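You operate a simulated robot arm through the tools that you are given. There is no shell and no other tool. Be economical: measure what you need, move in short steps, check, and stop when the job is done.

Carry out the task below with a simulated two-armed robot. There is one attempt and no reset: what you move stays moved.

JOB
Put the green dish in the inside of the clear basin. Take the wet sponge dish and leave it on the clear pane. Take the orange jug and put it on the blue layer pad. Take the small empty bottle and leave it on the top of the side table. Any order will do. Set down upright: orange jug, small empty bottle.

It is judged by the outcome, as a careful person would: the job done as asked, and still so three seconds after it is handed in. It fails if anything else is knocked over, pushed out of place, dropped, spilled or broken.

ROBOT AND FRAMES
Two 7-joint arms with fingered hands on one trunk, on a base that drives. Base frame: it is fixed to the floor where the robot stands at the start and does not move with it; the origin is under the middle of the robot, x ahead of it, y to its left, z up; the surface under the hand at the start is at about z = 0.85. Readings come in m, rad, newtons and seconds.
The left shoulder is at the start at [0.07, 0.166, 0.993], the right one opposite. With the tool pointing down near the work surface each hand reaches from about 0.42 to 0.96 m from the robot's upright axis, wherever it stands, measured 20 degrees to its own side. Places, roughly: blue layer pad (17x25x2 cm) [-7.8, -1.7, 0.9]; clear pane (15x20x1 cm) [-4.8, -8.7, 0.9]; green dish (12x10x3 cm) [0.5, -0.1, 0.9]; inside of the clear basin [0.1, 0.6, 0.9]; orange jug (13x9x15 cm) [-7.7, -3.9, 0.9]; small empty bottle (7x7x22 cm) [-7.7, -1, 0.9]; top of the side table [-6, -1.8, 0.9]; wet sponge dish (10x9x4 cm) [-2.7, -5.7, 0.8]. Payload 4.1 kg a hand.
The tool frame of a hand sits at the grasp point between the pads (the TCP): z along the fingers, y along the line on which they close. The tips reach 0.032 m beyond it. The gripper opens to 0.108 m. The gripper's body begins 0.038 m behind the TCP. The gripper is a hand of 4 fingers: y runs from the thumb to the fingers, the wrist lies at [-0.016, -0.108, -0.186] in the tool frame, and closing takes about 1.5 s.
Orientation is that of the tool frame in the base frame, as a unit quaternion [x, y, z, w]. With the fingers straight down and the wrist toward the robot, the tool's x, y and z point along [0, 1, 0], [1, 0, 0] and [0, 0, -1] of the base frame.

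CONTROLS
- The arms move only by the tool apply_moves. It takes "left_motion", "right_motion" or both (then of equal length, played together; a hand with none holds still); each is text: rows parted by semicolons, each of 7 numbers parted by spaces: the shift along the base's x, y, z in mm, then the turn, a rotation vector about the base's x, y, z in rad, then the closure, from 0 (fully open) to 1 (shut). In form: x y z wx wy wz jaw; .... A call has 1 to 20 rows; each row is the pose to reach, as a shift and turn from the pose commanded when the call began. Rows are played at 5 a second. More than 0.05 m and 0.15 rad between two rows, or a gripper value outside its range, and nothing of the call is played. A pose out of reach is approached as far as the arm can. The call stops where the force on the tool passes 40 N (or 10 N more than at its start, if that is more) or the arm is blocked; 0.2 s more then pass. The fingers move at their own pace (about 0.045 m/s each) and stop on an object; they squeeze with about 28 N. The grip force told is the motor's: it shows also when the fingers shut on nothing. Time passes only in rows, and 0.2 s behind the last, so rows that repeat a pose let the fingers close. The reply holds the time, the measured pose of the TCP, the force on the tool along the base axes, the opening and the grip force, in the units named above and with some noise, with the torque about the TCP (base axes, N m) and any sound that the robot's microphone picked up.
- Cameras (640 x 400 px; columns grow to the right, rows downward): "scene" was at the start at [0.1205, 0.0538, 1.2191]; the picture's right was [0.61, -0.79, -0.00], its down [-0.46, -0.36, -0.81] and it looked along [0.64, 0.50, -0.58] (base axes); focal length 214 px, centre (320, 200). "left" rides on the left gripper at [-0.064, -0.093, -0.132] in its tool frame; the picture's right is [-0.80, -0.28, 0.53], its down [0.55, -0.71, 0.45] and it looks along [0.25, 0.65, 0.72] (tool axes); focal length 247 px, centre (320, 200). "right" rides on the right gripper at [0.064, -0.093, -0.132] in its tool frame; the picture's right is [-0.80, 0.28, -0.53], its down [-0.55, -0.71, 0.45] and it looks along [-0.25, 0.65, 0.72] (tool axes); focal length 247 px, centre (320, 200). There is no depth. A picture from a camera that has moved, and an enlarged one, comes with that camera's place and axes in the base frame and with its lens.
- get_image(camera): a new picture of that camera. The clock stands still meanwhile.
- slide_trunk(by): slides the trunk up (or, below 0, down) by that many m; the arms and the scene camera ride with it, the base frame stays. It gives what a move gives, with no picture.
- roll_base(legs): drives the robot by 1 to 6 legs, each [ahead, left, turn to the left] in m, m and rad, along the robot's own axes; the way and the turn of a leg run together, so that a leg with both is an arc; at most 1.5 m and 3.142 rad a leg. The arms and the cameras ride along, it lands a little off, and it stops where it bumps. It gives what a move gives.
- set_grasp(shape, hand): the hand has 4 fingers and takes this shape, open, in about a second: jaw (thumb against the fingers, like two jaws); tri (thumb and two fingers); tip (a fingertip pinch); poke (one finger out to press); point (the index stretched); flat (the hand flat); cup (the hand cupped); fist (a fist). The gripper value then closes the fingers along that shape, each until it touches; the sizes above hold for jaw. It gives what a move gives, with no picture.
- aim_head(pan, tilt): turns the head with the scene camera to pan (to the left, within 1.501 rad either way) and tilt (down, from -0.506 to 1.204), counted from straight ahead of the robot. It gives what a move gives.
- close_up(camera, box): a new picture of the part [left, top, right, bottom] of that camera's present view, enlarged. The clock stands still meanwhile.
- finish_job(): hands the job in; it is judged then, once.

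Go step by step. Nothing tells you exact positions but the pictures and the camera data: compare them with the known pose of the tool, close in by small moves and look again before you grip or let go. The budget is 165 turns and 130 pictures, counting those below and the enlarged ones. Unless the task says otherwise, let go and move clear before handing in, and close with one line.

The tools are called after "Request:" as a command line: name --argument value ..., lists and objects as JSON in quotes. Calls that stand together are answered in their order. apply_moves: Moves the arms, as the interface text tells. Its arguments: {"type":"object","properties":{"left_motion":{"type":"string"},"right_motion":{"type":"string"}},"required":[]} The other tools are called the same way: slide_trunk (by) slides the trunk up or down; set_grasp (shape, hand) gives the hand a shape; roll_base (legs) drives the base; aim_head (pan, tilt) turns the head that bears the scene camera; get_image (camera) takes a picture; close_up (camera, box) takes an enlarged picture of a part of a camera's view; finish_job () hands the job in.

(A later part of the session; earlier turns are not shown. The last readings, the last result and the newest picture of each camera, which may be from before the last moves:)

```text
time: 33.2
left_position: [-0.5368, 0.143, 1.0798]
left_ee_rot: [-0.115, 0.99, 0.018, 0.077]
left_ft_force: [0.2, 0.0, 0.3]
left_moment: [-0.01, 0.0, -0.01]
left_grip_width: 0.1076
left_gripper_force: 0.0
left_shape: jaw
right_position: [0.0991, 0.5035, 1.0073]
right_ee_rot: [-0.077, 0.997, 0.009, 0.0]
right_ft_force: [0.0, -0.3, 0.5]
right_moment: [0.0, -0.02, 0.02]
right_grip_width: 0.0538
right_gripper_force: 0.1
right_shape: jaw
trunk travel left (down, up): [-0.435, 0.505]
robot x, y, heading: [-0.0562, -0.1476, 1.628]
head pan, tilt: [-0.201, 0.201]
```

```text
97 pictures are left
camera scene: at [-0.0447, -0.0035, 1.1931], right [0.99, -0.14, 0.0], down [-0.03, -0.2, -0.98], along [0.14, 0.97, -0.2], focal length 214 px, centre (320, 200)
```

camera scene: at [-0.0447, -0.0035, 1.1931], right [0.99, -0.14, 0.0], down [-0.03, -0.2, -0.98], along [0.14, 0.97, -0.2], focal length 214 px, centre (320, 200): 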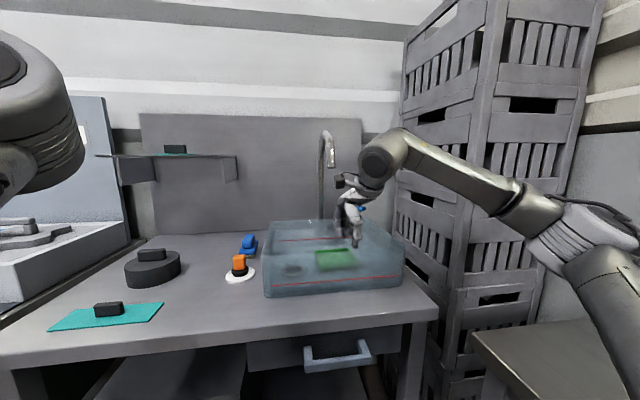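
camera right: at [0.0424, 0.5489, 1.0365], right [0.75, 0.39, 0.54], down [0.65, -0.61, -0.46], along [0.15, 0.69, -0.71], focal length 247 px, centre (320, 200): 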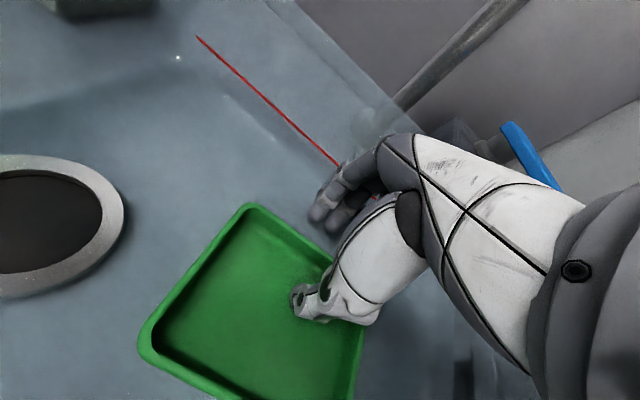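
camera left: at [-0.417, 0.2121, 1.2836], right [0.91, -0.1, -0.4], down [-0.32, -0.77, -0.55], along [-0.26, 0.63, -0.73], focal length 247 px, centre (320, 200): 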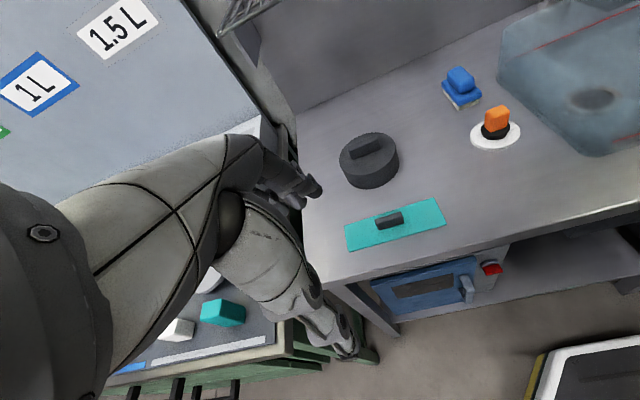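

The dish rests inside the basin and the hand is out of it. Next I will look left and right to plan the drive to the wet sponge dish.

Request:
aim_head --pan 1.5 --tilt 0.3

Request:
get_image --camera "scene"

Request:
aim_head --pan -1.5 --tilt 0.5

Request:
get_image --camera "scene"

```text
time: 35.0
left_position: [-0.5368, 0.1446, 1.08]
left_ee_rot: [-0.114, 0.99, 0.017, 0.077]
left_ft_force: [-0.5, -0.2, -0.3]
left_moment: [-0.01, 0.05, -0.02]
left_grip_width: 0.1074
left_gripper_force: 0.0
left_shape: jaw
right_position: [0.0991, 0.5032, 1.0074]
right_ee_rot: [-0.077, 0.997, 0.008, 0.0]
right_ft_force: [-0.1, 0.7, -0.4]
right_moment: [0.0, 0.02, 0.02]
right_grip_width: 0.0539
right_gripper_force: 0.0
right_shape: jaw
trunk travel left (down, up): [-0.435, 0.505]
robot x, y, heading: [-0.0552, -0.1454, 1.628]
head pan, tilt: [1.499, 0.3]
```

```text
96 pictures are left
camera scene: at [-0.1514, -0.0931, 1.1837], right [0.01, 1.0, 0.0], down [0.3, 0.0, -0.96], along [-0.96, 0.01, -0.3], focal length 214 px, centre (320, 200)
```

scene: 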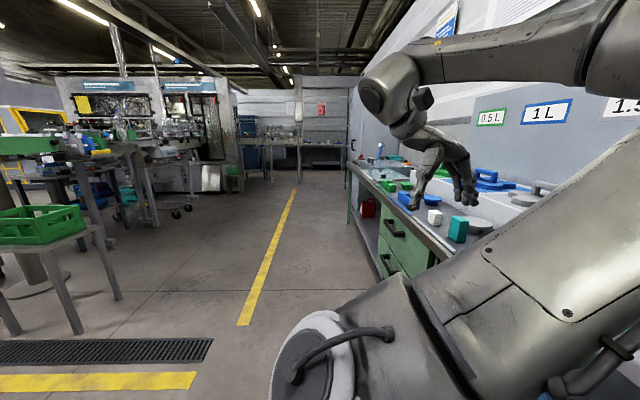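

```text
time: 37.6
left_position: [-0.5352, 0.1443, 1.08]
left_ee_rot: [-0.114, 0.99, 0.018, 0.077]
left_ft_force: [0.0, -0.4, 0.0]
left_moment: [-0.03, -0.01, 0.02]
left_grip_width: 0.1079
left_gripper_force: 0.2
left_shape: jaw
right_position: [0.0984, 0.5038, 1.0078]
right_ee_rot: [-0.076, 0.997, 0.009, -0.001]
right_ft_force: [0.1, 1.1, 0.3]
right_moment: [-0.03, 0.0, -0.02]
right_grip_width: 0.0539
right_gripper_force: 0.0
right_shape: jaw
trunk travel left (down, up): [-0.435, 0.505]
robot x, y, heading: [-0.0554, -0.1457, 1.63]
head pan, tilt: [-1.499, 0.499]
```

```text
95 pictures are left
camera scene: at [0.0322, -0.0827, 1.1653], right [0.13, -0.99, 0.0], down [-0.47, -0.06, -0.88], along [0.87, 0.11, -0.48], focal length 214 px, centre (320, 200)
```

scene: 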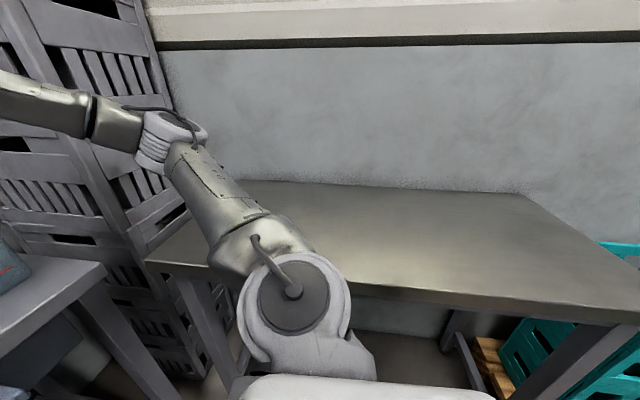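

There is an open aisle along -x beside the yellow line, with a bench on its right. I will raise the trunk, tuck the right hand back, then turn left to face the aisle.

Request:
slide_trunk --by 0.065

Request:
apply_moves --right_motion "0 -35 0 0 0 0 0; 0 -70 0 0 0 0 0; 0 -105 10 0 0 0 0; 0 -140 20 0 0 0 0; 0 -140 20 0 0 0 0"

Request:
roll_base --legs '[[-0.1, 0, 0], [0, 0, 0.75], [0, 0, 0.76]]'

Request:
aim_head --pan 0.5 --tilt 0.3

Request:
get_image --camera "scene"

```text
time: 38.6
left_position: [-0.5373, 0.1441, 1.1454]
left_ee_rot: [-0.114, 0.99, 0.018, 0.077]
left_ft_force: [0.2, 1.2, -0.9]
left_moment: [0.02, -0.01, 0.01]
left_grip_width: 0.1078
left_gripper_force: 0.0
left_shape: jaw
right_position: [0.0987, 0.5042, 1.0723]
right_ee_rot: [-0.077, 0.997, 0.009, -0.001]
right_ft_force: [0.2, 0.8, -0.8]
right_moment: [0.01, 0.01, 0.01]
right_grip_width: 0.0537
right_gripper_force: 0.0
right_shape: jaw
trunk travel left (down, up): [-0.5, 0.44]
robot x, y, heading: [-0.0554, -0.1441, 1.628]
head pan, tilt: [-1.499, 0.499]
```

```text
time: 39.8
left_position: [-0.5369, 0.1447, 1.1447]
left_ee_rot: [-0.114, 0.99, 0.018, 0.076]
left_ft_force: [-0.5, -0.9, -0.3]
left_moment: [-0.02, -0.01, 0.0]
left_grip_width: 0.1077
left_gripper_force: 0.0
left_shape: jaw
right_position: [0.0973, 0.3625, 1.0898]
right_ee_rot: [-0.076, 0.997, 0.009, 0.0]
right_ft_force: [-0.6, 0.1, -0.2]
right_moment: [-0.03, -0.01, -0.01]
right_grip_width: 0.1076
right_gripper_force: 0.0
right_shape: jaw
trunk travel left (down, up): [-0.5, 0.44]
robot x, y, heading: [-0.0588, -0.1478, 1.63]
head pan, tilt: [-1.499, 0.499]
```

```text
time: 45.0
left_position: [-0.366, -0.7095, 1.1437]
left_ee_rot: [0.763, -0.642, -0.066, -0.043]
left_ft_force: [0.4, -0.4, -0.7]
left_moment: [0.0, 0.02, 0.0]
left_grip_width: 0.1075
left_gripper_force: 0.1
left_shape: jaw
right_position: [-0.5483, -0.0629, 1.0912]
right_ee_rot: [0.74, -0.672, -0.006, 0.007]
right_ft_force: [0.4, 0.2, -0.4]
right_moment: [0.0, 0.03, 0.01]
right_grip_width: 0.1078
right_gripper_force: 0.1
right_shape: jaw
trunk travel left (down, up): [-0.5, 0.44]
robot x, y, heading: [-0.0535, -0.2457, -3.139]
head pan, tilt: [-1.499, 0.499]
```

```text
time: 46.9
left_position: [-0.3652, -0.7092, 1.1448]
left_ee_rot: [0.763, -0.642, -0.065, -0.045]
left_ft_force: [-1.0, 0.7, 0.3]
left_moment: [0.01, 0.0, 0.0]
left_grip_width: 0.1077
left_gripper_force: 0.1
left_shape: jaw
right_position: [-0.5471, -0.0628, 1.0908]
right_ee_rot: [0.741, -0.672, -0.006, 0.006]
right_ft_force: [-0.4, 0.3, 0.0]
right_moment: [0.01, -0.01, -0.04]
right_grip_width: 0.1074
right_gripper_force: 0.0
right_shape: jaw
trunk travel left (down, up): [-0.5, 0.44]
robot x, y, heading: [-0.0496, -0.2467, -3.141]
head pan, tilt: [0.499, 0.3]
```

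```text
94 pictures are left
camera scene: at [-0.1815, -0.2899, 1.2486], right [-0.48, 0.88, 0.0], down [0.26, 0.14, -0.96], along [-0.84, -0.46, -0.3], focal length 214 px, centre (320, 200)
```

scene: 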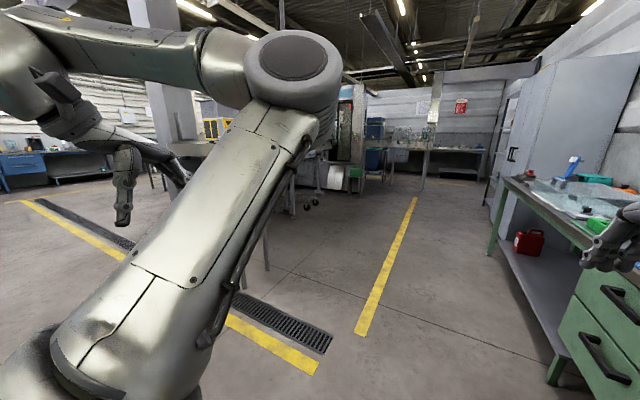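

The way ahead along the aisle is clear. I will drive 1.4 m forward and look toward the left for a way to the sponge dish near (-2.7, -5.7).

Request:
roll_base --legs '[[1.4, 0, 0], [0, 0, 0.7]]'

Request:
aim_head --pan 0.0 --tilt 0.25

Request:
get_image --camera "scene"

Request:
aim_head --pan 1.1 --tilt 0.25

Request:
get_image --camera "scene"

```text
time: 55.8
left_position: [-1.4089, -0.8143, 1.144]
left_ee_rot: [0.938, -0.338, -0.076, -0.018]
left_ft_force: [-0.8, 0.0, 0.2]
left_moment: [0.02, -0.01, 0.01]
left_grip_width: 0.108
left_gripper_force: 0.0
left_shape: jaw
right_position: [-1.9677, -0.4427, 1.0915]
right_ee_rot: [0.927, -0.375, -0.003, 0.008]
right_ft_force: [0.3, 0.1, 0.9]
right_moment: [-0.01, -0.02, -0.01]
right_grip_width: 0.1079
right_gripper_force: 0.0
right_shape: jaw
trunk travel left (down, up): [-0.5, 0.44]
robot x, y, heading: [-1.4695, -0.2557, -2.435]
head pan, tilt: [0.499, 0.3]
```

```text
time: 56.7
left_position: [-1.4092, -0.8137, 1.1446]
left_ee_rot: [0.938, -0.338, -0.076, -0.019]
left_ft_force: [-0.1, -0.4, 0.6]
left_moment: [0.02, 0.01, 0.01]
left_grip_width: 0.1076
left_gripper_force: 0.1
left_shape: jaw
right_position: [-1.9682, -0.4423, 1.0913]
right_ee_rot: [0.927, -0.374, -0.002, 0.008]
right_ft_force: [0.1, -0.5, 0.1]
right_moment: [-0.01, -0.01, 0.0]
right_grip_width: 0.1074
right_gripper_force: 0.0
right_shape: jaw
trunk travel left (down, up): [-0.5, 0.44]
robot x, y, heading: [-1.4701, -0.2575, -2.434]
head pan, tilt: [0.0, 0.25]
```

```text
93 pictures are left
camera scene: at [-1.5786, -0.3504, 1.2534], right [-0.65, 0.76, 0.0], down [0.19, 0.16, -0.97], along [-0.74, -0.63, -0.25], focal length 214 px, centre (320, 200)
```

scene: 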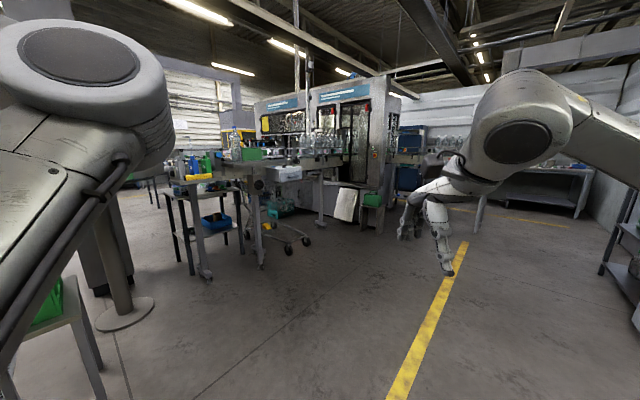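

```text
time: 58.1
left_position: [-1.408, -0.8146, 1.1447]
left_ee_rot: [0.938, -0.337, -0.076, -0.019]
left_ft_force: [0.6, 0.7, 0.4]
left_moment: [-0.01, 0.0, 0.01]
left_grip_width: 0.1079
left_gripper_force: 0.1
left_shape: jaw
right_position: [-1.9682, -0.441, 1.0912]
right_ee_rot: [0.927, -0.375, -0.003, 0.008]
right_ft_force: [-1.3, -0.1, 0.3]
right_moment: [0.0, -0.05, -0.01]
right_grip_width: 0.1076
right_gripper_force: 0.1
right_shape: jaw
trunk travel left (down, up): [-0.5, 0.44]
robot x, y, heading: [-1.4719, -0.2579, -2.429]
head pan, tilt: [1.1, 0.25]
```

```text
92 pictures are left
camera scene: at [-1.4859, -0.3804, 1.2534], right [-0.97, -0.23, 0.0], down [-0.06, 0.24, -0.97], along [0.23, -0.94, -0.25], focal length 214 px, centre (320, 200)
```

scene: 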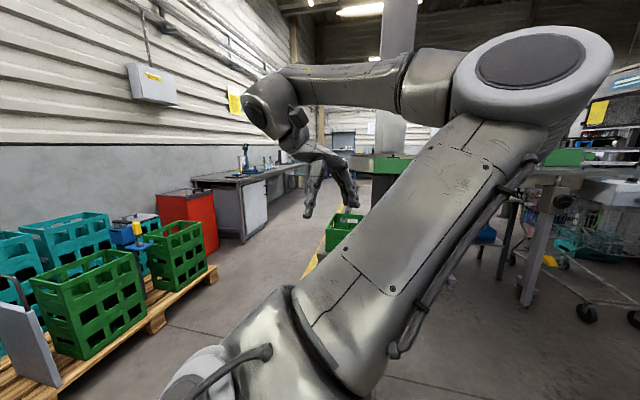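

Southward is crowded by a conveyor and crates, while the aisle west along the yellow line is open and leads to the bottle, pad, jug and side table. I will do those first, so I turn back west and drive on.

Request:
roll_base --legs '[[0, 0, -0.71], [1.5, 0, 0], [1.3, 0, 0]]'

Request:
aim_head --pan 0.0 --tilt 0.2

Request:
get_image --camera "scene"

Request:
aim_head --pan 0.8 --tilt 0.2

Request:
get_image --camera "scene"

```text
time: 73.9
left_position: [-4.6759, -0.6807, 1.1446]
left_ee_rot: [0.755, -0.651, -0.066, -0.045]
left_ft_force: [-0.8, 0.4, 0.3]
left_moment: [0.02, 0.0, 0.02]
left_grip_width: 0.1077
left_gripper_force: 0.1
left_shape: jaw
right_position: [-4.843, -0.0318, 1.0909]
right_ee_rot: [0.732, -0.682, -0.006, 0.006]
right_ft_force: [0.5, 0.5, 0.4]
right_moment: [0.01, 0.0, 0.0]
right_grip_width: 0.1077
right_gripper_force: 0.1
right_shape: jaw
trunk travel left (down, up): [-0.5, 0.44]
robot x, y, heading: [-4.3505, -0.2269, 3.117]
head pan, tilt: [1.1, 0.25]
```

```text
time: 75.2
left_position: [-4.6757, -0.6812, 1.1453]
left_ee_rot: [0.755, -0.651, -0.065, -0.045]
left_ft_force: [0.1, 0.4, 0.0]
left_moment: [0.02, 0.01, 0.02]
left_grip_width: 0.108
left_gripper_force: 0.0
left_shape: jaw
right_position: [-4.8417, -0.0301, 1.0903]
right_ee_rot: [0.731, -0.682, -0.006, 0.006]
right_ft_force: [0.1, 0.3, -0.3]
right_moment: [0.02, 0.01, -0.04]
right_grip_width: 0.1076
right_gripper_force: 0.1
right_shape: jaw
trunk travel left (down, up): [-0.5, 0.44]
robot x, y, heading: [-4.3508, -0.2235, 3.121]
head pan, tilt: [0.0, 0.201]
```

```text
91 pictures are left
camera scene: at [-4.4915, -0.2219, 1.2579], right [0.02, 1.0, 0.0], down [0.2, 0.0, -0.98], along [-0.98, 0.02, -0.2], focal length 214 px, centre (320, 200)
```

scene: 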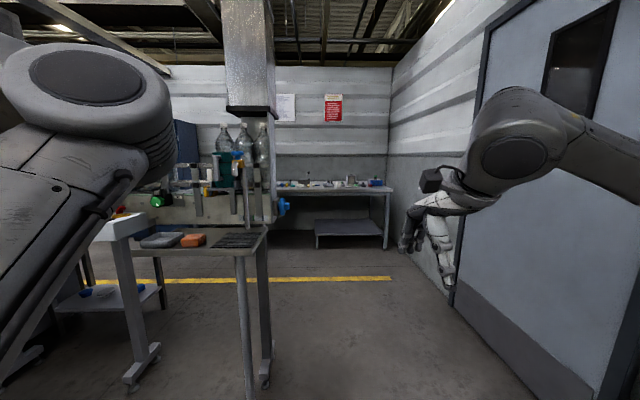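

```text
time: 76.3
left_position: [-4.6751, -0.6803, 1.144]
left_ee_rot: [0.755, -0.651, -0.065, -0.045]
left_ft_force: [0.9, -0.1, -0.5]
left_moment: [-0.02, -0.02, -0.02]
left_grip_width: 0.108
left_gripper_force: 0.1
left_shape: jaw
right_position: [-4.8422, -0.0299, 1.0908]
right_ee_rot: [0.732, -0.681, -0.006, 0.006]
right_ft_force: [0.7, 1.0, 0.3]
right_moment: [-0.02, -0.01, -0.03]
right_grip_width: 0.1077
right_gripper_force: 0.1
right_shape: jaw
trunk travel left (down, up): [-0.5, 0.44]
robot x, y, heading: [-4.3484, -0.2264, 3.123]
head pan, tilt: [0.799, 0.201]
```

```text
90 pictures are left
camera scene: at [-4.465, -0.2891, 1.2579], right [-0.7, 0.71, 0.0], down [0.14, 0.14, -0.98], along [-0.7, -0.69, -0.2], focal length 214 px, centre (320, 200)
```

scene: 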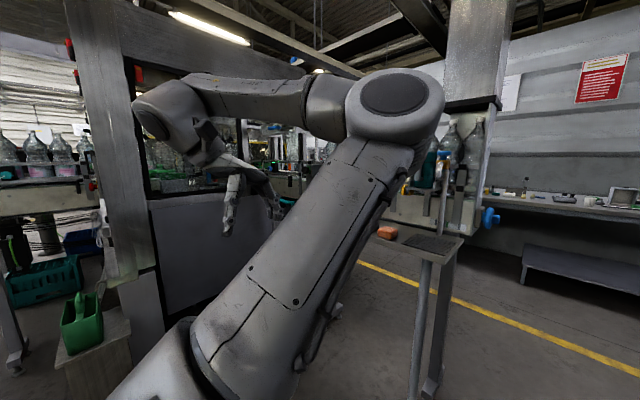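

A west bench stands at about x -7.3, past a small filler-side table on the left whose corner is near (-5.57, -0.49). I will sidestep right to centre myself in the passage and go forward.

Request:
roll_base --legs '[[0, -0.38, 0], [1.5, 0, 0]]'

Request:
aim_head --pan 0.2 --tilt 0.3

Request:
get_image --camera "scene"

Request:
aim_head --pan 1.4 --tilt 0.3

Request:
get_image --camera "scene"

```text
time: 80.1
left_position: [-4.7498, -0.2977, 1.1491]
left_ee_rot: [0.747, -0.659, -0.073, -0.04]
left_ft_force: [0.0, -0.7, -0.8]
left_moment: [0.03, 0.0, 0.0]
left_grip_width: 0.1077
left_gripper_force: 0.1
left_shape: jaw
right_position: [-4.8946, 0.3534, 1.0998]
right_ee_rot: [0.731, -0.682, -0.022, 0.011]
right_ft_force: [-0.2, 0.4, 0.1]
right_moment: [0.01, -0.04, 0.0]
right_grip_width: 0.108
right_gripper_force: 0.1
right_shape: jaw
trunk travel left (down, up): [-0.5, 0.44]
robot x, y, heading: [-4.4293, 0.1534, 3.095]
head pan, tilt: [0.799, 0.201]
stopped in leg 2: the robot was blocked; the commanded pose is now the measured one
```

```text
time: 81.1
left_position: [-4.7449, -0.2978, 1.151]
left_ee_rot: [0.748, -0.659, -0.075, -0.039]
left_ft_force: [-0.4, -0.1, 0.0]
left_moment: [0.02, -0.03, 0.0]
left_grip_width: 0.1079
left_gripper_force: 0.1
left_shape: jaw
right_position: [-4.8942, 0.3547, 1.1001]
right_ee_rot: [0.731, -0.682, -0.023, 0.012]
right_ft_force: [0.7, 0.4, -0.3]
right_moment: [0.01, -0.01, 0.04]
right_grip_width: 0.1076
right_gripper_force: 0.0
right_shape: jaw
trunk travel left (down, up): [-0.5, 0.44]
robot x, y, heading: [-4.4377, 0.152, 3.105]
head pan, tilt: [0.201, 0.3]
```

```text
89 pictures are left
camera scene: at [-4.5496, 0.1383, 1.2517], right [-0.16, 0.99, 0.01], down [0.27, 0.05, -0.96], along [-0.95, -0.15, -0.28], focal length 214 px, centre (320, 200)
```

scene: 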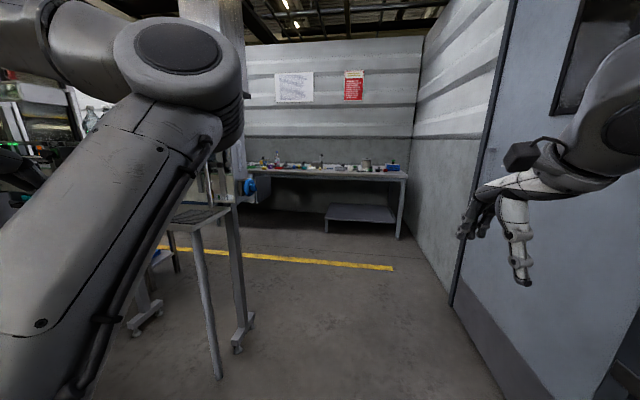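

```text
time: 82.5
left_position: [-4.7459, -0.2982, 1.1503]
left_ee_rot: [0.748, -0.658, -0.074, -0.039]
left_ft_force: [0.5, 1.2, 0.2]
left_moment: [-0.03, 0.02, 0.0]
left_grip_width: 0.1074
left_gripper_force: 0.1
left_shape: jaw
right_position: [-4.8943, 0.3526, 1.1006]
right_ee_rot: [0.731, -0.682, -0.022, 0.012]
right_ft_force: [1.0, -0.8, 0.0]
right_moment: [-0.03, 0.0, 0.05]
right_grip_width: 0.1077
right_gripper_force: 0.0
right_shape: jaw
trunk travel left (down, up): [-0.5, 0.44]
robot x, y, heading: [-4.433, 0.1531, 3.098]
head pan, tilt: [1.4, 0.3]
```

```text
88 pictures are left
camera scene: at [-4.4772, 0.0617, 1.2497], right [-0.98, 0.21, 0.02], down [0.04, 0.29, -0.96], along [-0.21, -0.93, -0.29], focal length 214 px, centre (320, 200)
```

scene: 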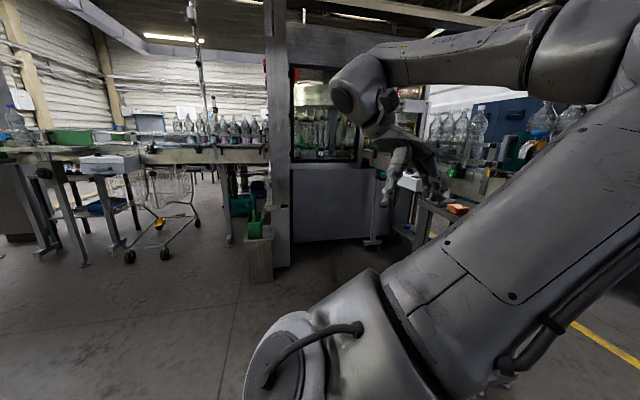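

I was blocked after a few centimetres, probably by my right elbow against the gray door or cabinet. I will look to the right.

Request:
aim_head --pan -1.0 --tilt 0.3

Request:
get_image --camera "scene"

```text
time: 84.7
left_position: [-4.7457, -0.2993, 1.1503]
left_ee_rot: [0.748, -0.658, -0.075, -0.04]
left_ft_force: [0.0, -0.5, 0.1]
left_moment: [-0.01, -0.03, -0.02]
left_grip_width: 0.1076
left_gripper_force: 0.0
left_shape: jaw
right_position: [-4.895, 0.3523, 1.1005]
right_ee_rot: [0.731, -0.682, -0.022, 0.011]
right_ft_force: [0.5, 0.1, 0.0]
right_moment: [-0.01, 0.01, 0.0]
right_grip_width: 0.1078
right_gripper_force: 0.0
right_shape: jaw
trunk travel left (down, up): [-0.5, 0.44]
robot x, y, heading: [-4.4291, 0.1544, 3.102]
head pan, tilt: [-1.0, 0.3]
```

```text
87 pictures are left
camera scene: at [-4.5046, 0.2334, 1.2508], right [0.86, 0.5, -0.02], down [0.13, -0.25, -0.96], along [-0.49, 0.83, -0.28], focal length 214 px, centre (320, 200)
```

scene: 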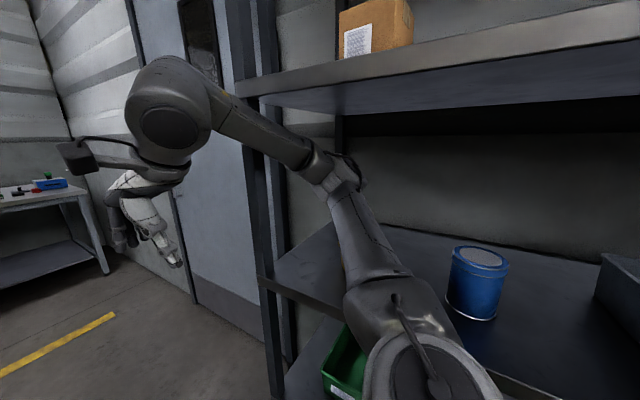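

The right elbow reaches into a shelf unit whose post is near (-4.87, 0.57). I will back off, step left, pass the post, and only then shift right to clear the column on the left at (-5.5, -0.5).

Request:
roll_base --legs '[[-0.05, 0, 0], [0, 0.18, 0.03], [0.55, 0, 0]]'

Request:
get_image --camera "scene"

Request:
aim_head --pan 0.5 --tilt 0.3

Request:
get_image --camera "scene"

```text
time: 89.5
left_position: [-5.2607, -0.4767, 1.1457]
left_ee_rot: [0.758, -0.647, -0.066, -0.044]
left_ft_force: [-0.1, 0.3, 0.0]
left_moment: [0.01, 0.0, 0.02]
left_grip_width: 0.1074
left_gripper_force: 0.2
left_shape: jaw
right_position: [-5.4288, 0.17, 1.0891]
right_ee_rot: [0.741, -0.672, -0.011, 0.004]
right_ft_force: [0.3, 0.0, -0.7]
right_moment: [0.02, -0.02, 0.01]
right_grip_width: 0.1078
right_gripper_force: 0.0
right_shape: jaw
trunk travel left (down, up): [-0.5, 0.44]
robot x, y, heading: [-4.939, -0.0177, 3.124]
head pan, tilt: [-1.0, 0.3]
```

```text
86 pictures are left
camera scene: at [-5.0375, 0.062, 1.2486], right [0.85, 0.53, 0.0], down [0.16, -0.25, -0.96], along [-0.51, 0.81, -0.3], focal length 214 px, centre (320, 200)
```

scene: 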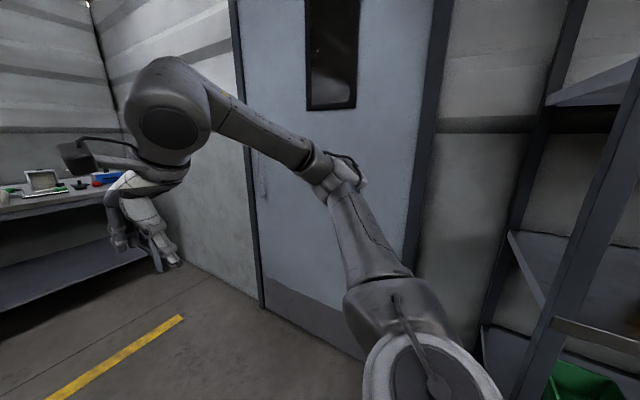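

```text
time: 91.1
left_position: [-5.2606, -0.4769, 1.1443]
left_ee_rot: [0.758, -0.647, -0.066, -0.044]
left_ft_force: [-0.3, 0.2, 0.0]
left_moment: [0.0, -0.04, 0.0]
left_grip_width: 0.1076
left_gripper_force: 0.1
left_shape: jaw
right_position: [-5.4282, 0.1705, 1.0904]
right_ee_rot: [0.741, -0.672, -0.012, 0.004]
right_ft_force: [0.4, -0.2, -1.1]
right_moment: [-0.01, -0.03, 0.0]
right_grip_width: 0.1079
right_gripper_force: 0.0
right_shape: jaw
trunk travel left (down, up): [-0.5, 0.44]
robot x, y, heading: [-4.9373, -0.0185, 3.128]
head pan, tilt: [0.499, 0.3]
```

```text
85 pictures are left
camera scene: at [-5.0703, -0.0606, 1.2486], right [-0.47, 0.88, 0.0], down [0.26, 0.14, -0.96], along [-0.84, -0.45, -0.3], focal length 214 px, centre (320, 200)
```

scene: 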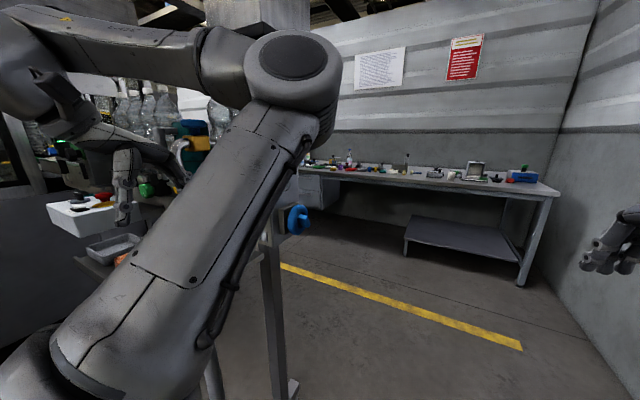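

The elbow is past the post. I will shift right 0.27 m and go forward 1.3 m toward the west bench.

Request:
roll_base --legs '[[0, -0.27, 0.015], [1.3, 0, 0]]'

Request:
aim_head --pan 0.35 --tilt 0.25

Request:
get_image --camera "scene"

Request:
aim_head --pan 1.5 --tilt 0.25

Request:
get_image --camera "scene"

```text
time: 93.1
left_position: [-5.2539, -0.2152, 1.1454]
left_ee_rot: [0.763, -0.641, -0.066, -0.043]
left_ft_force: [-0.3, -1.1, -0.1]
left_moment: [0.02, -0.02, 0.03]
left_grip_width: 0.1077
left_gripper_force: 0.1
left_shape: jaw
right_position: [-5.4326, 0.4295, 1.0892]
right_ee_rot: [0.746, -0.666, -0.012, 0.005]
right_ft_force: [0.7, -0.2, -0.7]
right_moment: [0.02, 0.0, 0.02]
right_grip_width: 0.108
right_gripper_force: 0.1
right_shape: jaw
trunk travel left (down, up): [-0.5, 0.44]
robot x, y, heading: [-4.938, 0.2461, -3.134]
head pan, tilt: [0.499, 0.3]
stopped in leg 1: the robot was blocked; the commanded pose is now the measured one
```

```text
time: 93.8
left_position: [-5.2525, -0.2149, 1.145]
left_ee_rot: [0.763, -0.641, -0.066, -0.042]
left_ft_force: [-0.6, -0.5, -0.3]
left_moment: [0.03, -0.01, -0.02]
left_grip_width: 0.1077
left_gripper_force: 0.1
left_shape: jaw
right_position: [-5.4321, 0.4292, 1.0901]
right_ee_rot: [0.746, -0.666, -0.011, 0.005]
right_ft_force: [0.2, 0.1, 0.3]
right_moment: [-0.01, 0.0, 0.01]
right_grip_width: 0.1077
right_gripper_force: 0.0
right_shape: jaw
trunk travel left (down, up): [-0.5, 0.44]
robot x, y, heading: [-4.9418, 0.247, -3.139]
head pan, tilt: [0.351, 0.25]
```

```text
84 pictures are left
camera scene: at [-5.0756, 0.2169, 1.2534], right [-0.35, 0.94, 0.0], down [0.23, 0.09, -0.97], along [-0.91, -0.34, -0.25], focal length 214 px, centre (320, 200)
```

scene: 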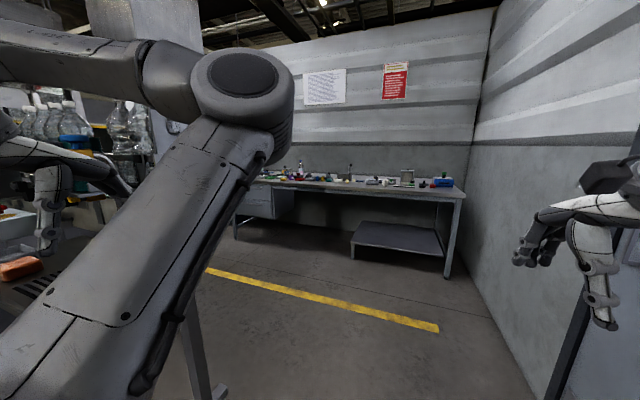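

```text
time: 95.2
left_position: [-5.2523, -0.2129, 1.1444]
left_ee_rot: [0.763, -0.641, -0.066, -0.043]
left_ft_force: [0.5, 0.0, 0.0]
left_moment: [0.0, 0.01, -0.03]
left_grip_width: 0.1077
left_gripper_force: 0.1
left_shape: jaw
right_position: [-5.4314, 0.4293, 1.0899]
right_ee_rot: [0.745, -0.667, -0.012, 0.005]
right_ft_force: [-0.2, -0.2, 0.1]
right_moment: [0.01, 0.0, 0.0]
right_grip_width: 0.1077
right_gripper_force: 0.0
right_shape: jaw
trunk travel left (down, up): [-0.5, 0.44]
robot x, y, heading: [-4.9367, 0.2454, -3.136]
head pan, tilt: [1.499, 0.25]
```

```text
83 pictures are left
camera scene: at [-4.9946, 0.1563, 1.2534], right [-1.0, 0.07, 0.0], down [0.02, 0.25, -0.97], along [-0.07, -0.97, -0.25], focal length 214 px, centre (320, 200)
```

scene: 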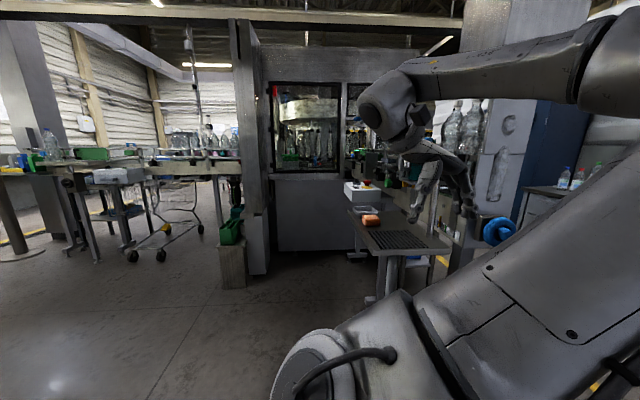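

I touched the shelf or the wall after 0.26 m. I will ease 3 cm off to the left and go forward now, since the column is already clear.

Request:
roll_base --legs '[[0, 0.04, 0], [1.3, 0, 0]]'

Request:
aim_head --pan 0.5 --tilt 0.3

Request:
get_image --camera "scene"

Request:
aim_head --pan 1.5 --tilt 0.25

Request:
get_image --camera "scene"

```text
time: 102.3
left_position: [-6.5851, -0.2477, 1.1449]
left_ee_rot: [0.761, -0.644, -0.066, -0.043]
left_ft_force: [-0.2, -0.2, 0.3]
left_moment: [-0.02, -0.01, 0.0]
left_grip_width: 0.1077
left_gripper_force: 0.1
left_shape: jaw
right_position: [-6.7562, 0.3962, 1.0889]
right_ee_rot: [0.743, -0.669, -0.012, 0.005]
right_ft_force: [-0.6, 0.4, -0.5]
right_moment: [0.01, 0.0, -0.04]
right_grip_width: 0.1079
right_gripper_force: 0.1
right_shape: jaw
trunk travel left (down, up): [-0.5, 0.44]
robot x, y, heading: [-6.2661, 0.2098, 3.132]
head pan, tilt: [1.499, 0.25]
```

```text
time: 103.6
left_position: [-6.5831, -0.2483, 1.1461]
left_ee_rot: [0.761, -0.644, -0.066, -0.042]
left_ft_force: [0.3, -0.4, -1.2]
left_moment: [0.01, -0.02, 0.03]
left_grip_width: 0.1077
left_gripper_force: 0.1
left_shape: jaw
right_position: [-6.7565, 0.3966, 1.0897]
right_ee_rot: [0.743, -0.67, -0.012, 0.005]
right_ft_force: [-0.3, 0.3, 0.8]
right_moment: [-0.02, 0.04, 0.0]
right_grip_width: 0.1076
right_gripper_force: 0.1
right_shape: jaw
trunk travel left (down, up): [-0.5, 0.44]
robot x, y, heading: [-6.2667, 0.2149, 3.138]
head pan, tilt: [0.499, 0.3]
```

```text
82 pictures are left
camera scene: at [-6.3965, 0.1678, 1.2487], right [-0.47, 0.88, 0.0], down [0.26, 0.14, -0.96], along [-0.84, -0.45, -0.3], focal length 214 px, centre (320, 200)
```

scene: 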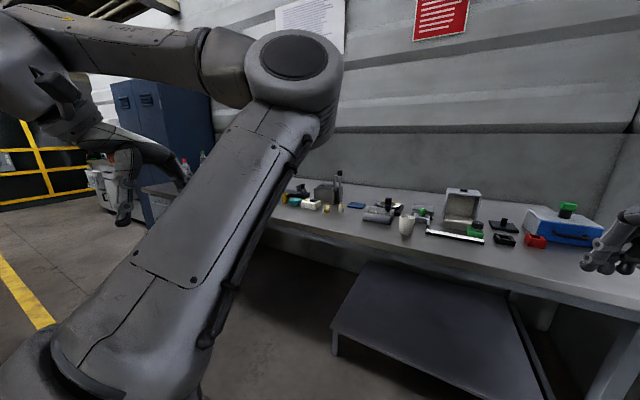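

```text
time: 104.9
left_position: [-6.5841, -0.2504, 1.1461]
left_ee_rot: [0.76, -0.645, -0.065, -0.044]
left_ft_force: [-0.2, 0.2, 0.3]
left_moment: [0.0, 0.03, 0.0]
left_grip_width: 0.1076
left_gripper_force: 0.1
left_shape: jaw
right_position: [-6.7568, 0.3967, 1.0899]
right_ee_rot: [0.742, -0.67, -0.011, 0.005]
right_ft_force: [0.4, -0.7, 0.1]
right_moment: [-0.02, 0.02, -0.02]
right_grip_width: 0.1079
right_gripper_force: 0.2
right_shape: jaw
trunk travel left (down, up): [-0.5, 0.44]
robot x, y, heading: [-6.2655, 0.2119, 3.139]
head pan, tilt: [1.499, 0.25]
```

```text
81 pictures are left
camera scene: at [-6.3217, 0.119, 1.2534], right [-1.0, 0.08, 0.0], down [0.02, 0.25, -0.97], along [-0.08, -0.97, -0.25], focal length 214 px, centre (320, 200)
```

scene: 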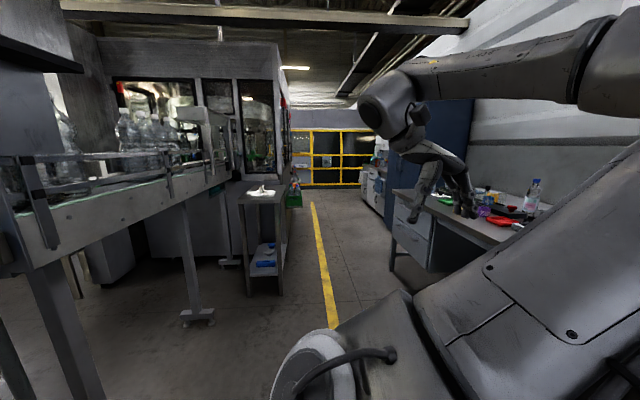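

I can see the side table near (-6.05, -1.6) and the blue-capped bottle near (-7.8, -1.1) on the west bench. I will go slightly forward and slide left along the bench to face the bottle.

Request:
roll_base --legs '[[0.25, 0, 0], [0, 1.1, 0]]'

Request:
aim_head --pan 0.0 --tilt 0.45

Request:
get_image --camera "scene"

```text
time: 112.1
left_position: [-6.8295, -1.3809, 1.1455]
left_ee_rot: [0.764, -0.641, -0.066, -0.043]
left_ft_force: [0.7, -0.6, -0.1]
left_moment: [0.0, 0.0, 0.02]
left_grip_width: 0.1075
left_gripper_force: 0.1
left_shape: jaw
right_position: [-7.0088, -0.7358, 1.0892]
right_ee_rot: [0.746, -0.666, -0.012, 0.005]
right_ft_force: [-0.8, -0.9, -0.4]
right_moment: [0.0, -0.01, -0.03]
right_grip_width: 0.1078
right_gripper_force: 0.1
right_shape: jaw
trunk travel left (down, up): [-0.5, 0.44]
robot x, y, heading: [-6.5154, -0.9192, -3.138]
head pan, tilt: [1.499, 0.25]
```

```text
time: 113.7
left_position: [-6.8295, -1.3797, 1.145]
left_ee_rot: [0.764, -0.641, -0.066, -0.044]
left_ft_force: [-0.6, -0.1, 0.0]
left_moment: [0.0, 0.0, -0.01]
left_grip_width: 0.1077
left_gripper_force: 0.1
left_shape: jaw
right_position: [-7.0087, -0.7354, 1.0889]
right_ee_rot: [0.746, -0.666, -0.012, 0.004]
right_ft_force: [0.4, 0.1, 0.0]
right_moment: [0.02, -0.03, 0.0]
right_grip_width: 0.1076
right_gripper_force: 0.1
right_shape: jaw
trunk travel left (down, up): [-0.5, 0.44]
robot x, y, heading: [-6.5188, -0.9159, -3.137]
head pan, tilt: [0.0, 0.45]
```

```text
80 pictures are left
camera scene: at [-6.657, -0.9169, 1.2347], right [0.0, 1.0, 0.0], down [0.44, 0.0, -0.9], along [-0.9, 0.0, -0.44], focal length 214 px, centre (320, 200)
```

scene: 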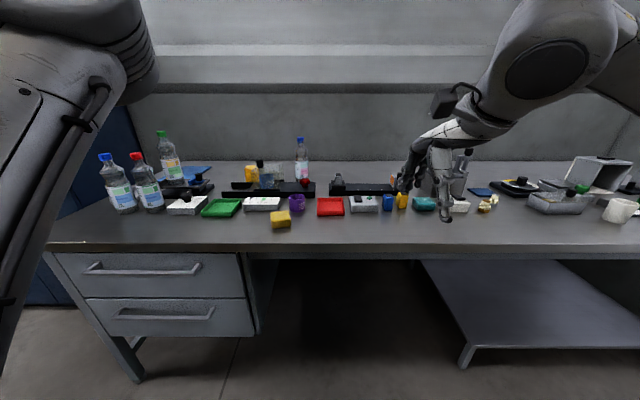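

The small bottle stands at about (-7.6, -1.0), and a blue pad shows on the left near (-7.77, -1.6). I will zoom in on both.

Request:
close_up --camera "scene" --box '[220, 110, 400, 230]'

Request:
close_up --camera "scene" --box '[80, 110, 260, 230]'

```text
3.33 times, centred on (310, 170) of scene
camera zoom: at [-6.657, -0.9169, 1.2347], right [0.0, 1.0, 0.0], down [0.44, 0.0, -0.9], along [-0.9, 0.0, -0.44], focal length 715 px, centre (353, 300)
```

zoom: 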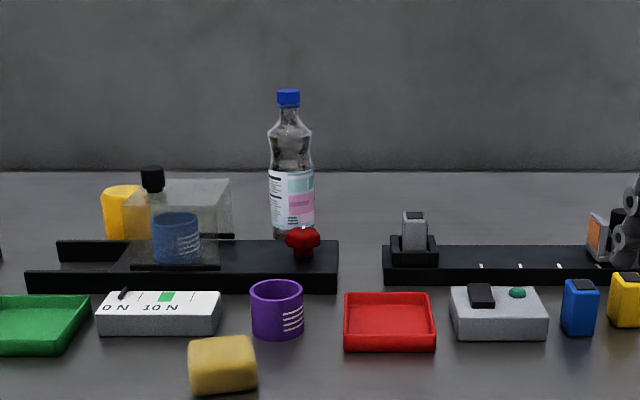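

```text
3.33 times, centred on (170, 170) of scene
camera zoom: at [-6.657, -0.9169, 1.2347], right [0.0, 1.0, 0.0], down [0.44, 0.0, -0.9], along [-0.9, 0.0, -0.44], focal length 715 px, centre (820, 300)
```

zoom: 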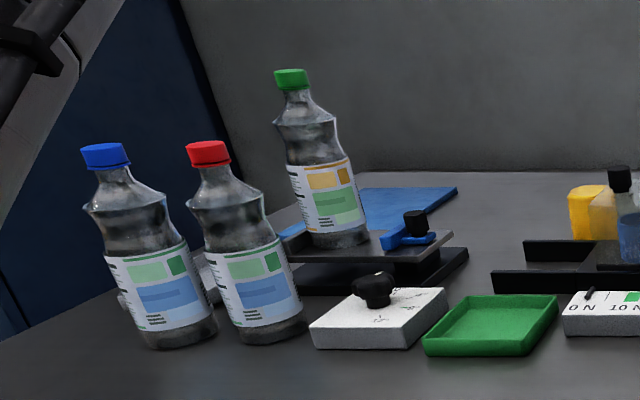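

The bottle base is at about (-7.635, -1.005) with its cap top at z 1.07. It stands behind a black fixture, so a top grip on the neck with the right hand is best. I will move the base so the bottle lies ahead and slightly right.

Request:
roll_base --legs '[[0, 0.33, 0], [0.26, 0, 0]]'

Request:
aim_head --pan -0.25 --tilt 0.4

Request:
get_image --camera "scene"

```text
time: 117.3
left_position: [-7.0897, -1.7113, 1.1452]
left_ee_rot: [0.763, -0.641, -0.066, -0.043]
left_ft_force: [0.2, 0.5, -0.2]
left_moment: [0.0, 0.01, 0.0]
left_grip_width: 0.1077
left_gripper_force: 0.0
left_shape: jaw
right_position: [-7.2682, -1.0665, 1.0887]
right_ee_rot: [0.746, -0.666, -0.012, 0.005]
right_ft_force: [0.1, 0.1, -1.1]
right_moment: [0.01, -0.01, 0.02]
right_grip_width: 0.1079
right_gripper_force: 0.1
right_shape: jaw
trunk travel left (down, up): [-0.5, 0.44]
robot x, y, heading: [-6.7749, -1.25, -3.139]
head pan, tilt: [0.0, 0.45]
```

```text
time: 118.1
left_position: [-7.089, -1.7112, 1.1452]
left_ee_rot: [0.763, -0.641, -0.067, -0.043]
left_ft_force: [-0.2, 0.2, -0.4]
left_moment: [0.03, 0.02, 0.0]
left_grip_width: 0.1076
left_gripper_force: 0.1
left_shape: jaw
right_position: [-7.2682, -1.0668, 1.0895]
right_ee_rot: [0.746, -0.666, -0.012, 0.005]
right_ft_force: [-0.2, -0.2, 0.4]
right_moment: [0.01, 0.0, 0.01]
right_grip_width: 0.1076
right_gripper_force: 0.2
right_shape: jaw
trunk travel left (down, up): [-0.5, 0.44]
robot x, y, heading: [-6.7732, -1.2491, -3.136]
head pan, tilt: [-0.25, 0.4]
```

```text
77 pictures are left
camera scene: at [-6.9137, -1.2249, 1.2394], right [0.24, 0.97, 0.0], down [0.38, -0.09, -0.92], along [-0.89, 0.22, -0.39], focal length 214 px, centre (320, 200)
```

scene: 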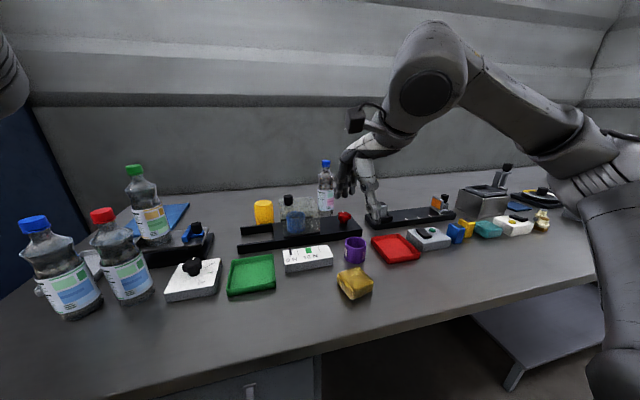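

Both views put the bottle's axis near (-7.63, -1.015). I will raise the right hand and bring it above the cap, then look with the wrist camera.

Request:
apply_moves --right_motion "0 0 35 0 0 0 0; -30 5 70 0 0 0 0; -75 12 75 0 0 0 0; -120 19 75 0 0 0 0; -165 26 75 0 0 0 0; -210 33 75 0 0 0 0; -255 40 75 0 0 0 0; -300 46 75 0 0 0 0; -340 52 75 0 0 0 0; -362 52 75 0 0 0 0; -362 52 75 0 0 0 0"

Request:
get_image --camera "right"

Request:
close_up --camera "scene" --box '[260, 100, 440, 220]'

```text
time: 120.5
left_position: [-7.0889, -1.7116, 1.1461]
left_ee_rot: [0.764, -0.64, -0.068, -0.043]
left_ft_force: [0.4, -0.5, 0.2]
left_moment: [0.02, -0.02, -0.01]
left_grip_width: 0.1078
left_gripper_force: 0.0
left_shape: jaw
right_position: [-7.5654, -1.0204, 1.1627]
right_ee_rot: [0.745, -0.667, -0.011, 0.005]
right_ft_force: [0.5, 0.1, 0.7]
right_moment: [0.01, -0.01, -0.02]
right_grip_width: 0.1077
right_gripper_force: 0.0
right_shape: jaw
right hand out of reach, approached as far as the arm can: row 9, 10, 11
trunk travel left (down, up): [-0.5, 0.44]
robot x, y, heading: [-6.7723, -1.2484, -3.137]
head pan, tilt: [-0.25, 0.4]
```

```text
76 pictures are left
camera right: at [-7.4616, -1.0752, 1.2909], right [-0.36, 0.76, 0.55], down [0.63, 0.63, -0.46], along [-0.69, 0.18, -0.7], focal length 247 px, centre (320, 200)
```

right: 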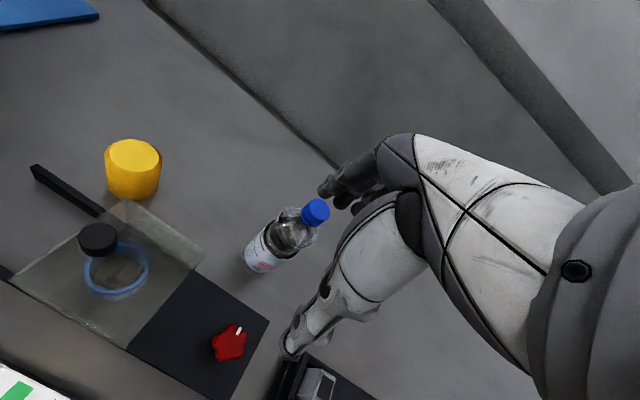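

```text
3.33 times, centred on (350, 160) of scene
camera zoom: at [-6.9139, -1.2248, 1.2394], right [0.24, 0.97, 0.0], down [0.38, -0.1, -0.92], along [-0.89, 0.22, -0.39], focal length 715 px, centre (220, 333)
```

zoom: 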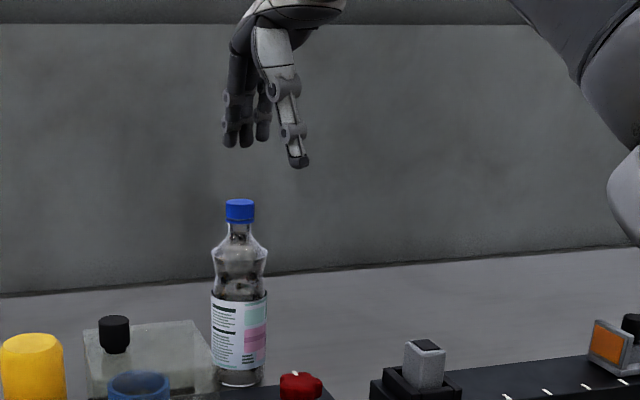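

The wrist camera puts the cap at about (-7.665, -1.013), just out of reach at this height. I will raise the trunk, edge the base forward 6 cm, and bring the hand over the cap.

Request:
slide_trunk --by 0.12

Request:
roll_base --legs '[[0.06, 0, 0]]'

```text
time: 122.0
left_position: [-7.0894, -1.7114, 1.2652]
left_ee_rot: [0.763, -0.641, -0.066, -0.043]
left_ft_force: [0.6, 0.4, 0.6]
left_moment: [0.01, -0.01, 0.01]
left_grip_width: 0.1077
left_gripper_force: 0.1
left_shape: jaw
right_position: [-7.5656, -1.0202, 1.2822]
right_ee_rot: [0.746, -0.666, -0.012, 0.006]
right_ft_force: [0.1, 0.0, 0.0]
right_moment: [0.02, -0.03, -0.03]
right_grip_width: 0.1078
right_gripper_force: 0.1
right_shape: jaw
trunk travel left (down, up): [-0.62, 0.32]
robot x, y, heading: [-6.7775, -1.2465, -3.144]
head pan, tilt: [-0.25, 0.4]
```

```text
time: 123.0
left_position: [-7.1475, -1.711, 1.2655]
left_ee_rot: [0.764, -0.641, -0.067, -0.043]
left_ft_force: [-0.2, -0.3, -0.5]
left_moment: [0.0, 0.02, 0.0]
left_grip_width: 0.1072
left_gripper_force: 0.2
left_shape: jaw
right_position: [-7.6235, -1.0213, 1.2838]
right_ee_rot: [0.746, -0.666, -0.013, 0.006]
right_ft_force: [-0.6, 0.1, 0.5]
right_moment: [-0.03, 0.01, 0.01]
right_grip_width: 0.1081
right_gripper_force: 0.1
right_shape: jaw
trunk travel left (down, up): [-0.62, 0.32]
robot x, y, heading: [-6.8307, -1.2446, -3.14]
head pan, tilt: [-0.25, 0.4]
```

I am within reach now. I will lower toward the cap and check the actual pose.

Request:
apply_moves --right_motion "0 0 -35 0 0 0 0; 0 0 -70 0 0 0 0; 0 0 -105 0 0 0 0; 0 0 -140 0 0 0 0; 0 0 -140 0 0 0 0"

Request:
get_image --camera "right"

Request:
get_image --camera "scene"

```text
time: 124.2
left_position: [-7.1489, -1.7118, 1.2654]
left_ee_rot: [0.763, -0.641, -0.066, -0.043]
left_ft_force: [-0.3, 0.4, -1.4]
left_moment: [0.0, -0.04, 0.03]
left_grip_width: 0.1075
left_gripper_force: 0.1
left_shape: jaw
right_position: [-7.6245, -1.021, 1.1404]
right_ee_rot: [0.746, -0.666, -0.011, 0.005]
right_ft_force: [-0.3, 0.2, -0.4]
right_moment: [0.0, 0.01, -0.01]
right_grip_width: 0.1075
right_gripper_force: 0.1
right_shape: jaw
trunk travel left (down, up): [-0.62, 0.32]
robot x, y, heading: [-6.8322, -1.2488, -3.139]
head pan, tilt: [-0.25, 0.4]
```

```text
74 pictures are left
camera right: at [-7.5223, -1.0757, 1.269], right [-0.36, 0.76, 0.55], down [0.63, 0.63, -0.46], along [-0.69, 0.18, -0.7], focal length 247 px, centre (320, 200)
```

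right: 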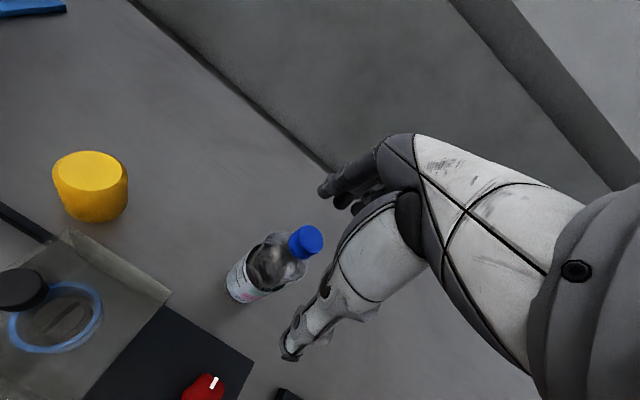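

```text
73 pictures are left
camera scene: at [-6.974, -1.2256, 1.3594], right [0.24, 0.97, 0.0], down [0.38, -0.09, -0.92], along [-0.89, 0.22, -0.39], focal length 214 px, centre (320, 200)
```

scene: 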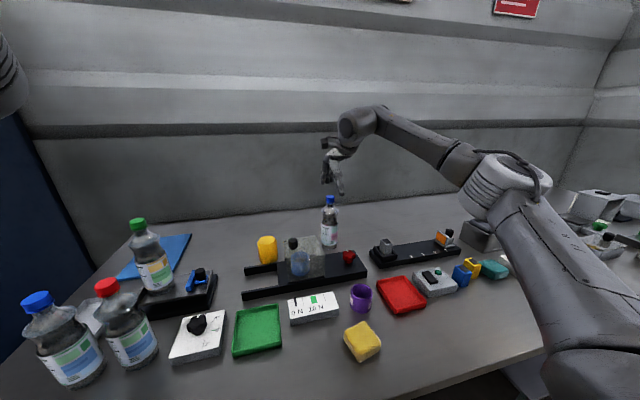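

The cap reads at (-7.666, -1.015) again, consistent. I will centre over it and start down.

Request:
apply_moves --right_motion "-20 3 0 0 0 0 0; -41 6 0 0 0 0 0; -41 6 -20 0 0 0 0; -41 6 -40 0 0 0 0; -41 6 -40 0 0 0 0"

Request:
get_image --camera "right"

Request:
close_up --camera "scene" --box '[280, 130, 400, 260]'

```text
time: 125.4
left_position: [-7.1482, -1.712, 1.2658]
left_ee_rot: [0.763, -0.641, -0.066, -0.043]
left_ft_force: [0.3, -0.1, -0.9]
left_moment: [-0.02, 0.02, -0.01]
left_grip_width: 0.1076
left_gripper_force: 0.1
left_shape: jaw
right_position: [-7.6661, -1.0156, 1.102]
right_ee_rot: [0.746, -0.666, -0.012, 0.005]
right_ft_force: [1.2, -0.2, 0.0]
right_moment: [0.01, -0.02, 0.0]
right_grip_width: 0.1078
right_gripper_force: 0.1
right_shape: jaw
trunk travel left (down, up): [-0.62, 0.32]
robot x, y, heading: [-6.8355, -1.2469, -3.139]
head pan, tilt: [-0.25, 0.4]
```

```text
72 pictures are left
camera right: at [-7.5625, -1.0706, 1.2304], right [-0.36, 0.76, 0.55], down [0.63, 0.63, -0.46], along [-0.69, 0.18, -0.7], focal length 247 px, centre (320, 200)
```

right: 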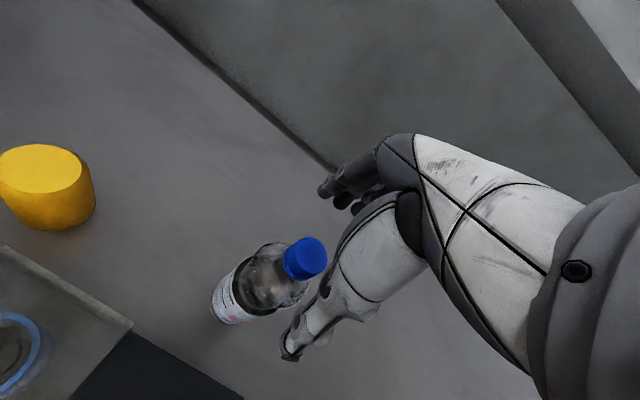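

```text
3.08 times, centred on (340, 195) of scene
camera zoom: at [-6.9735, -1.2254, 1.3594], right [0.24, 0.97, 0.0], down [0.38, -0.09, -0.92], along [-0.89, 0.22, -0.39], focal length 660 px, centre (258, 215)
```

zoom: 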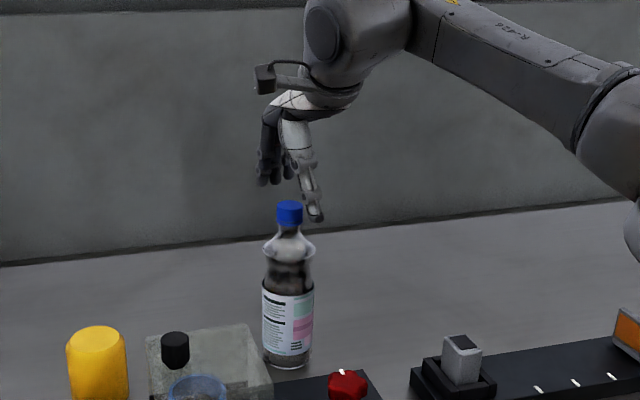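

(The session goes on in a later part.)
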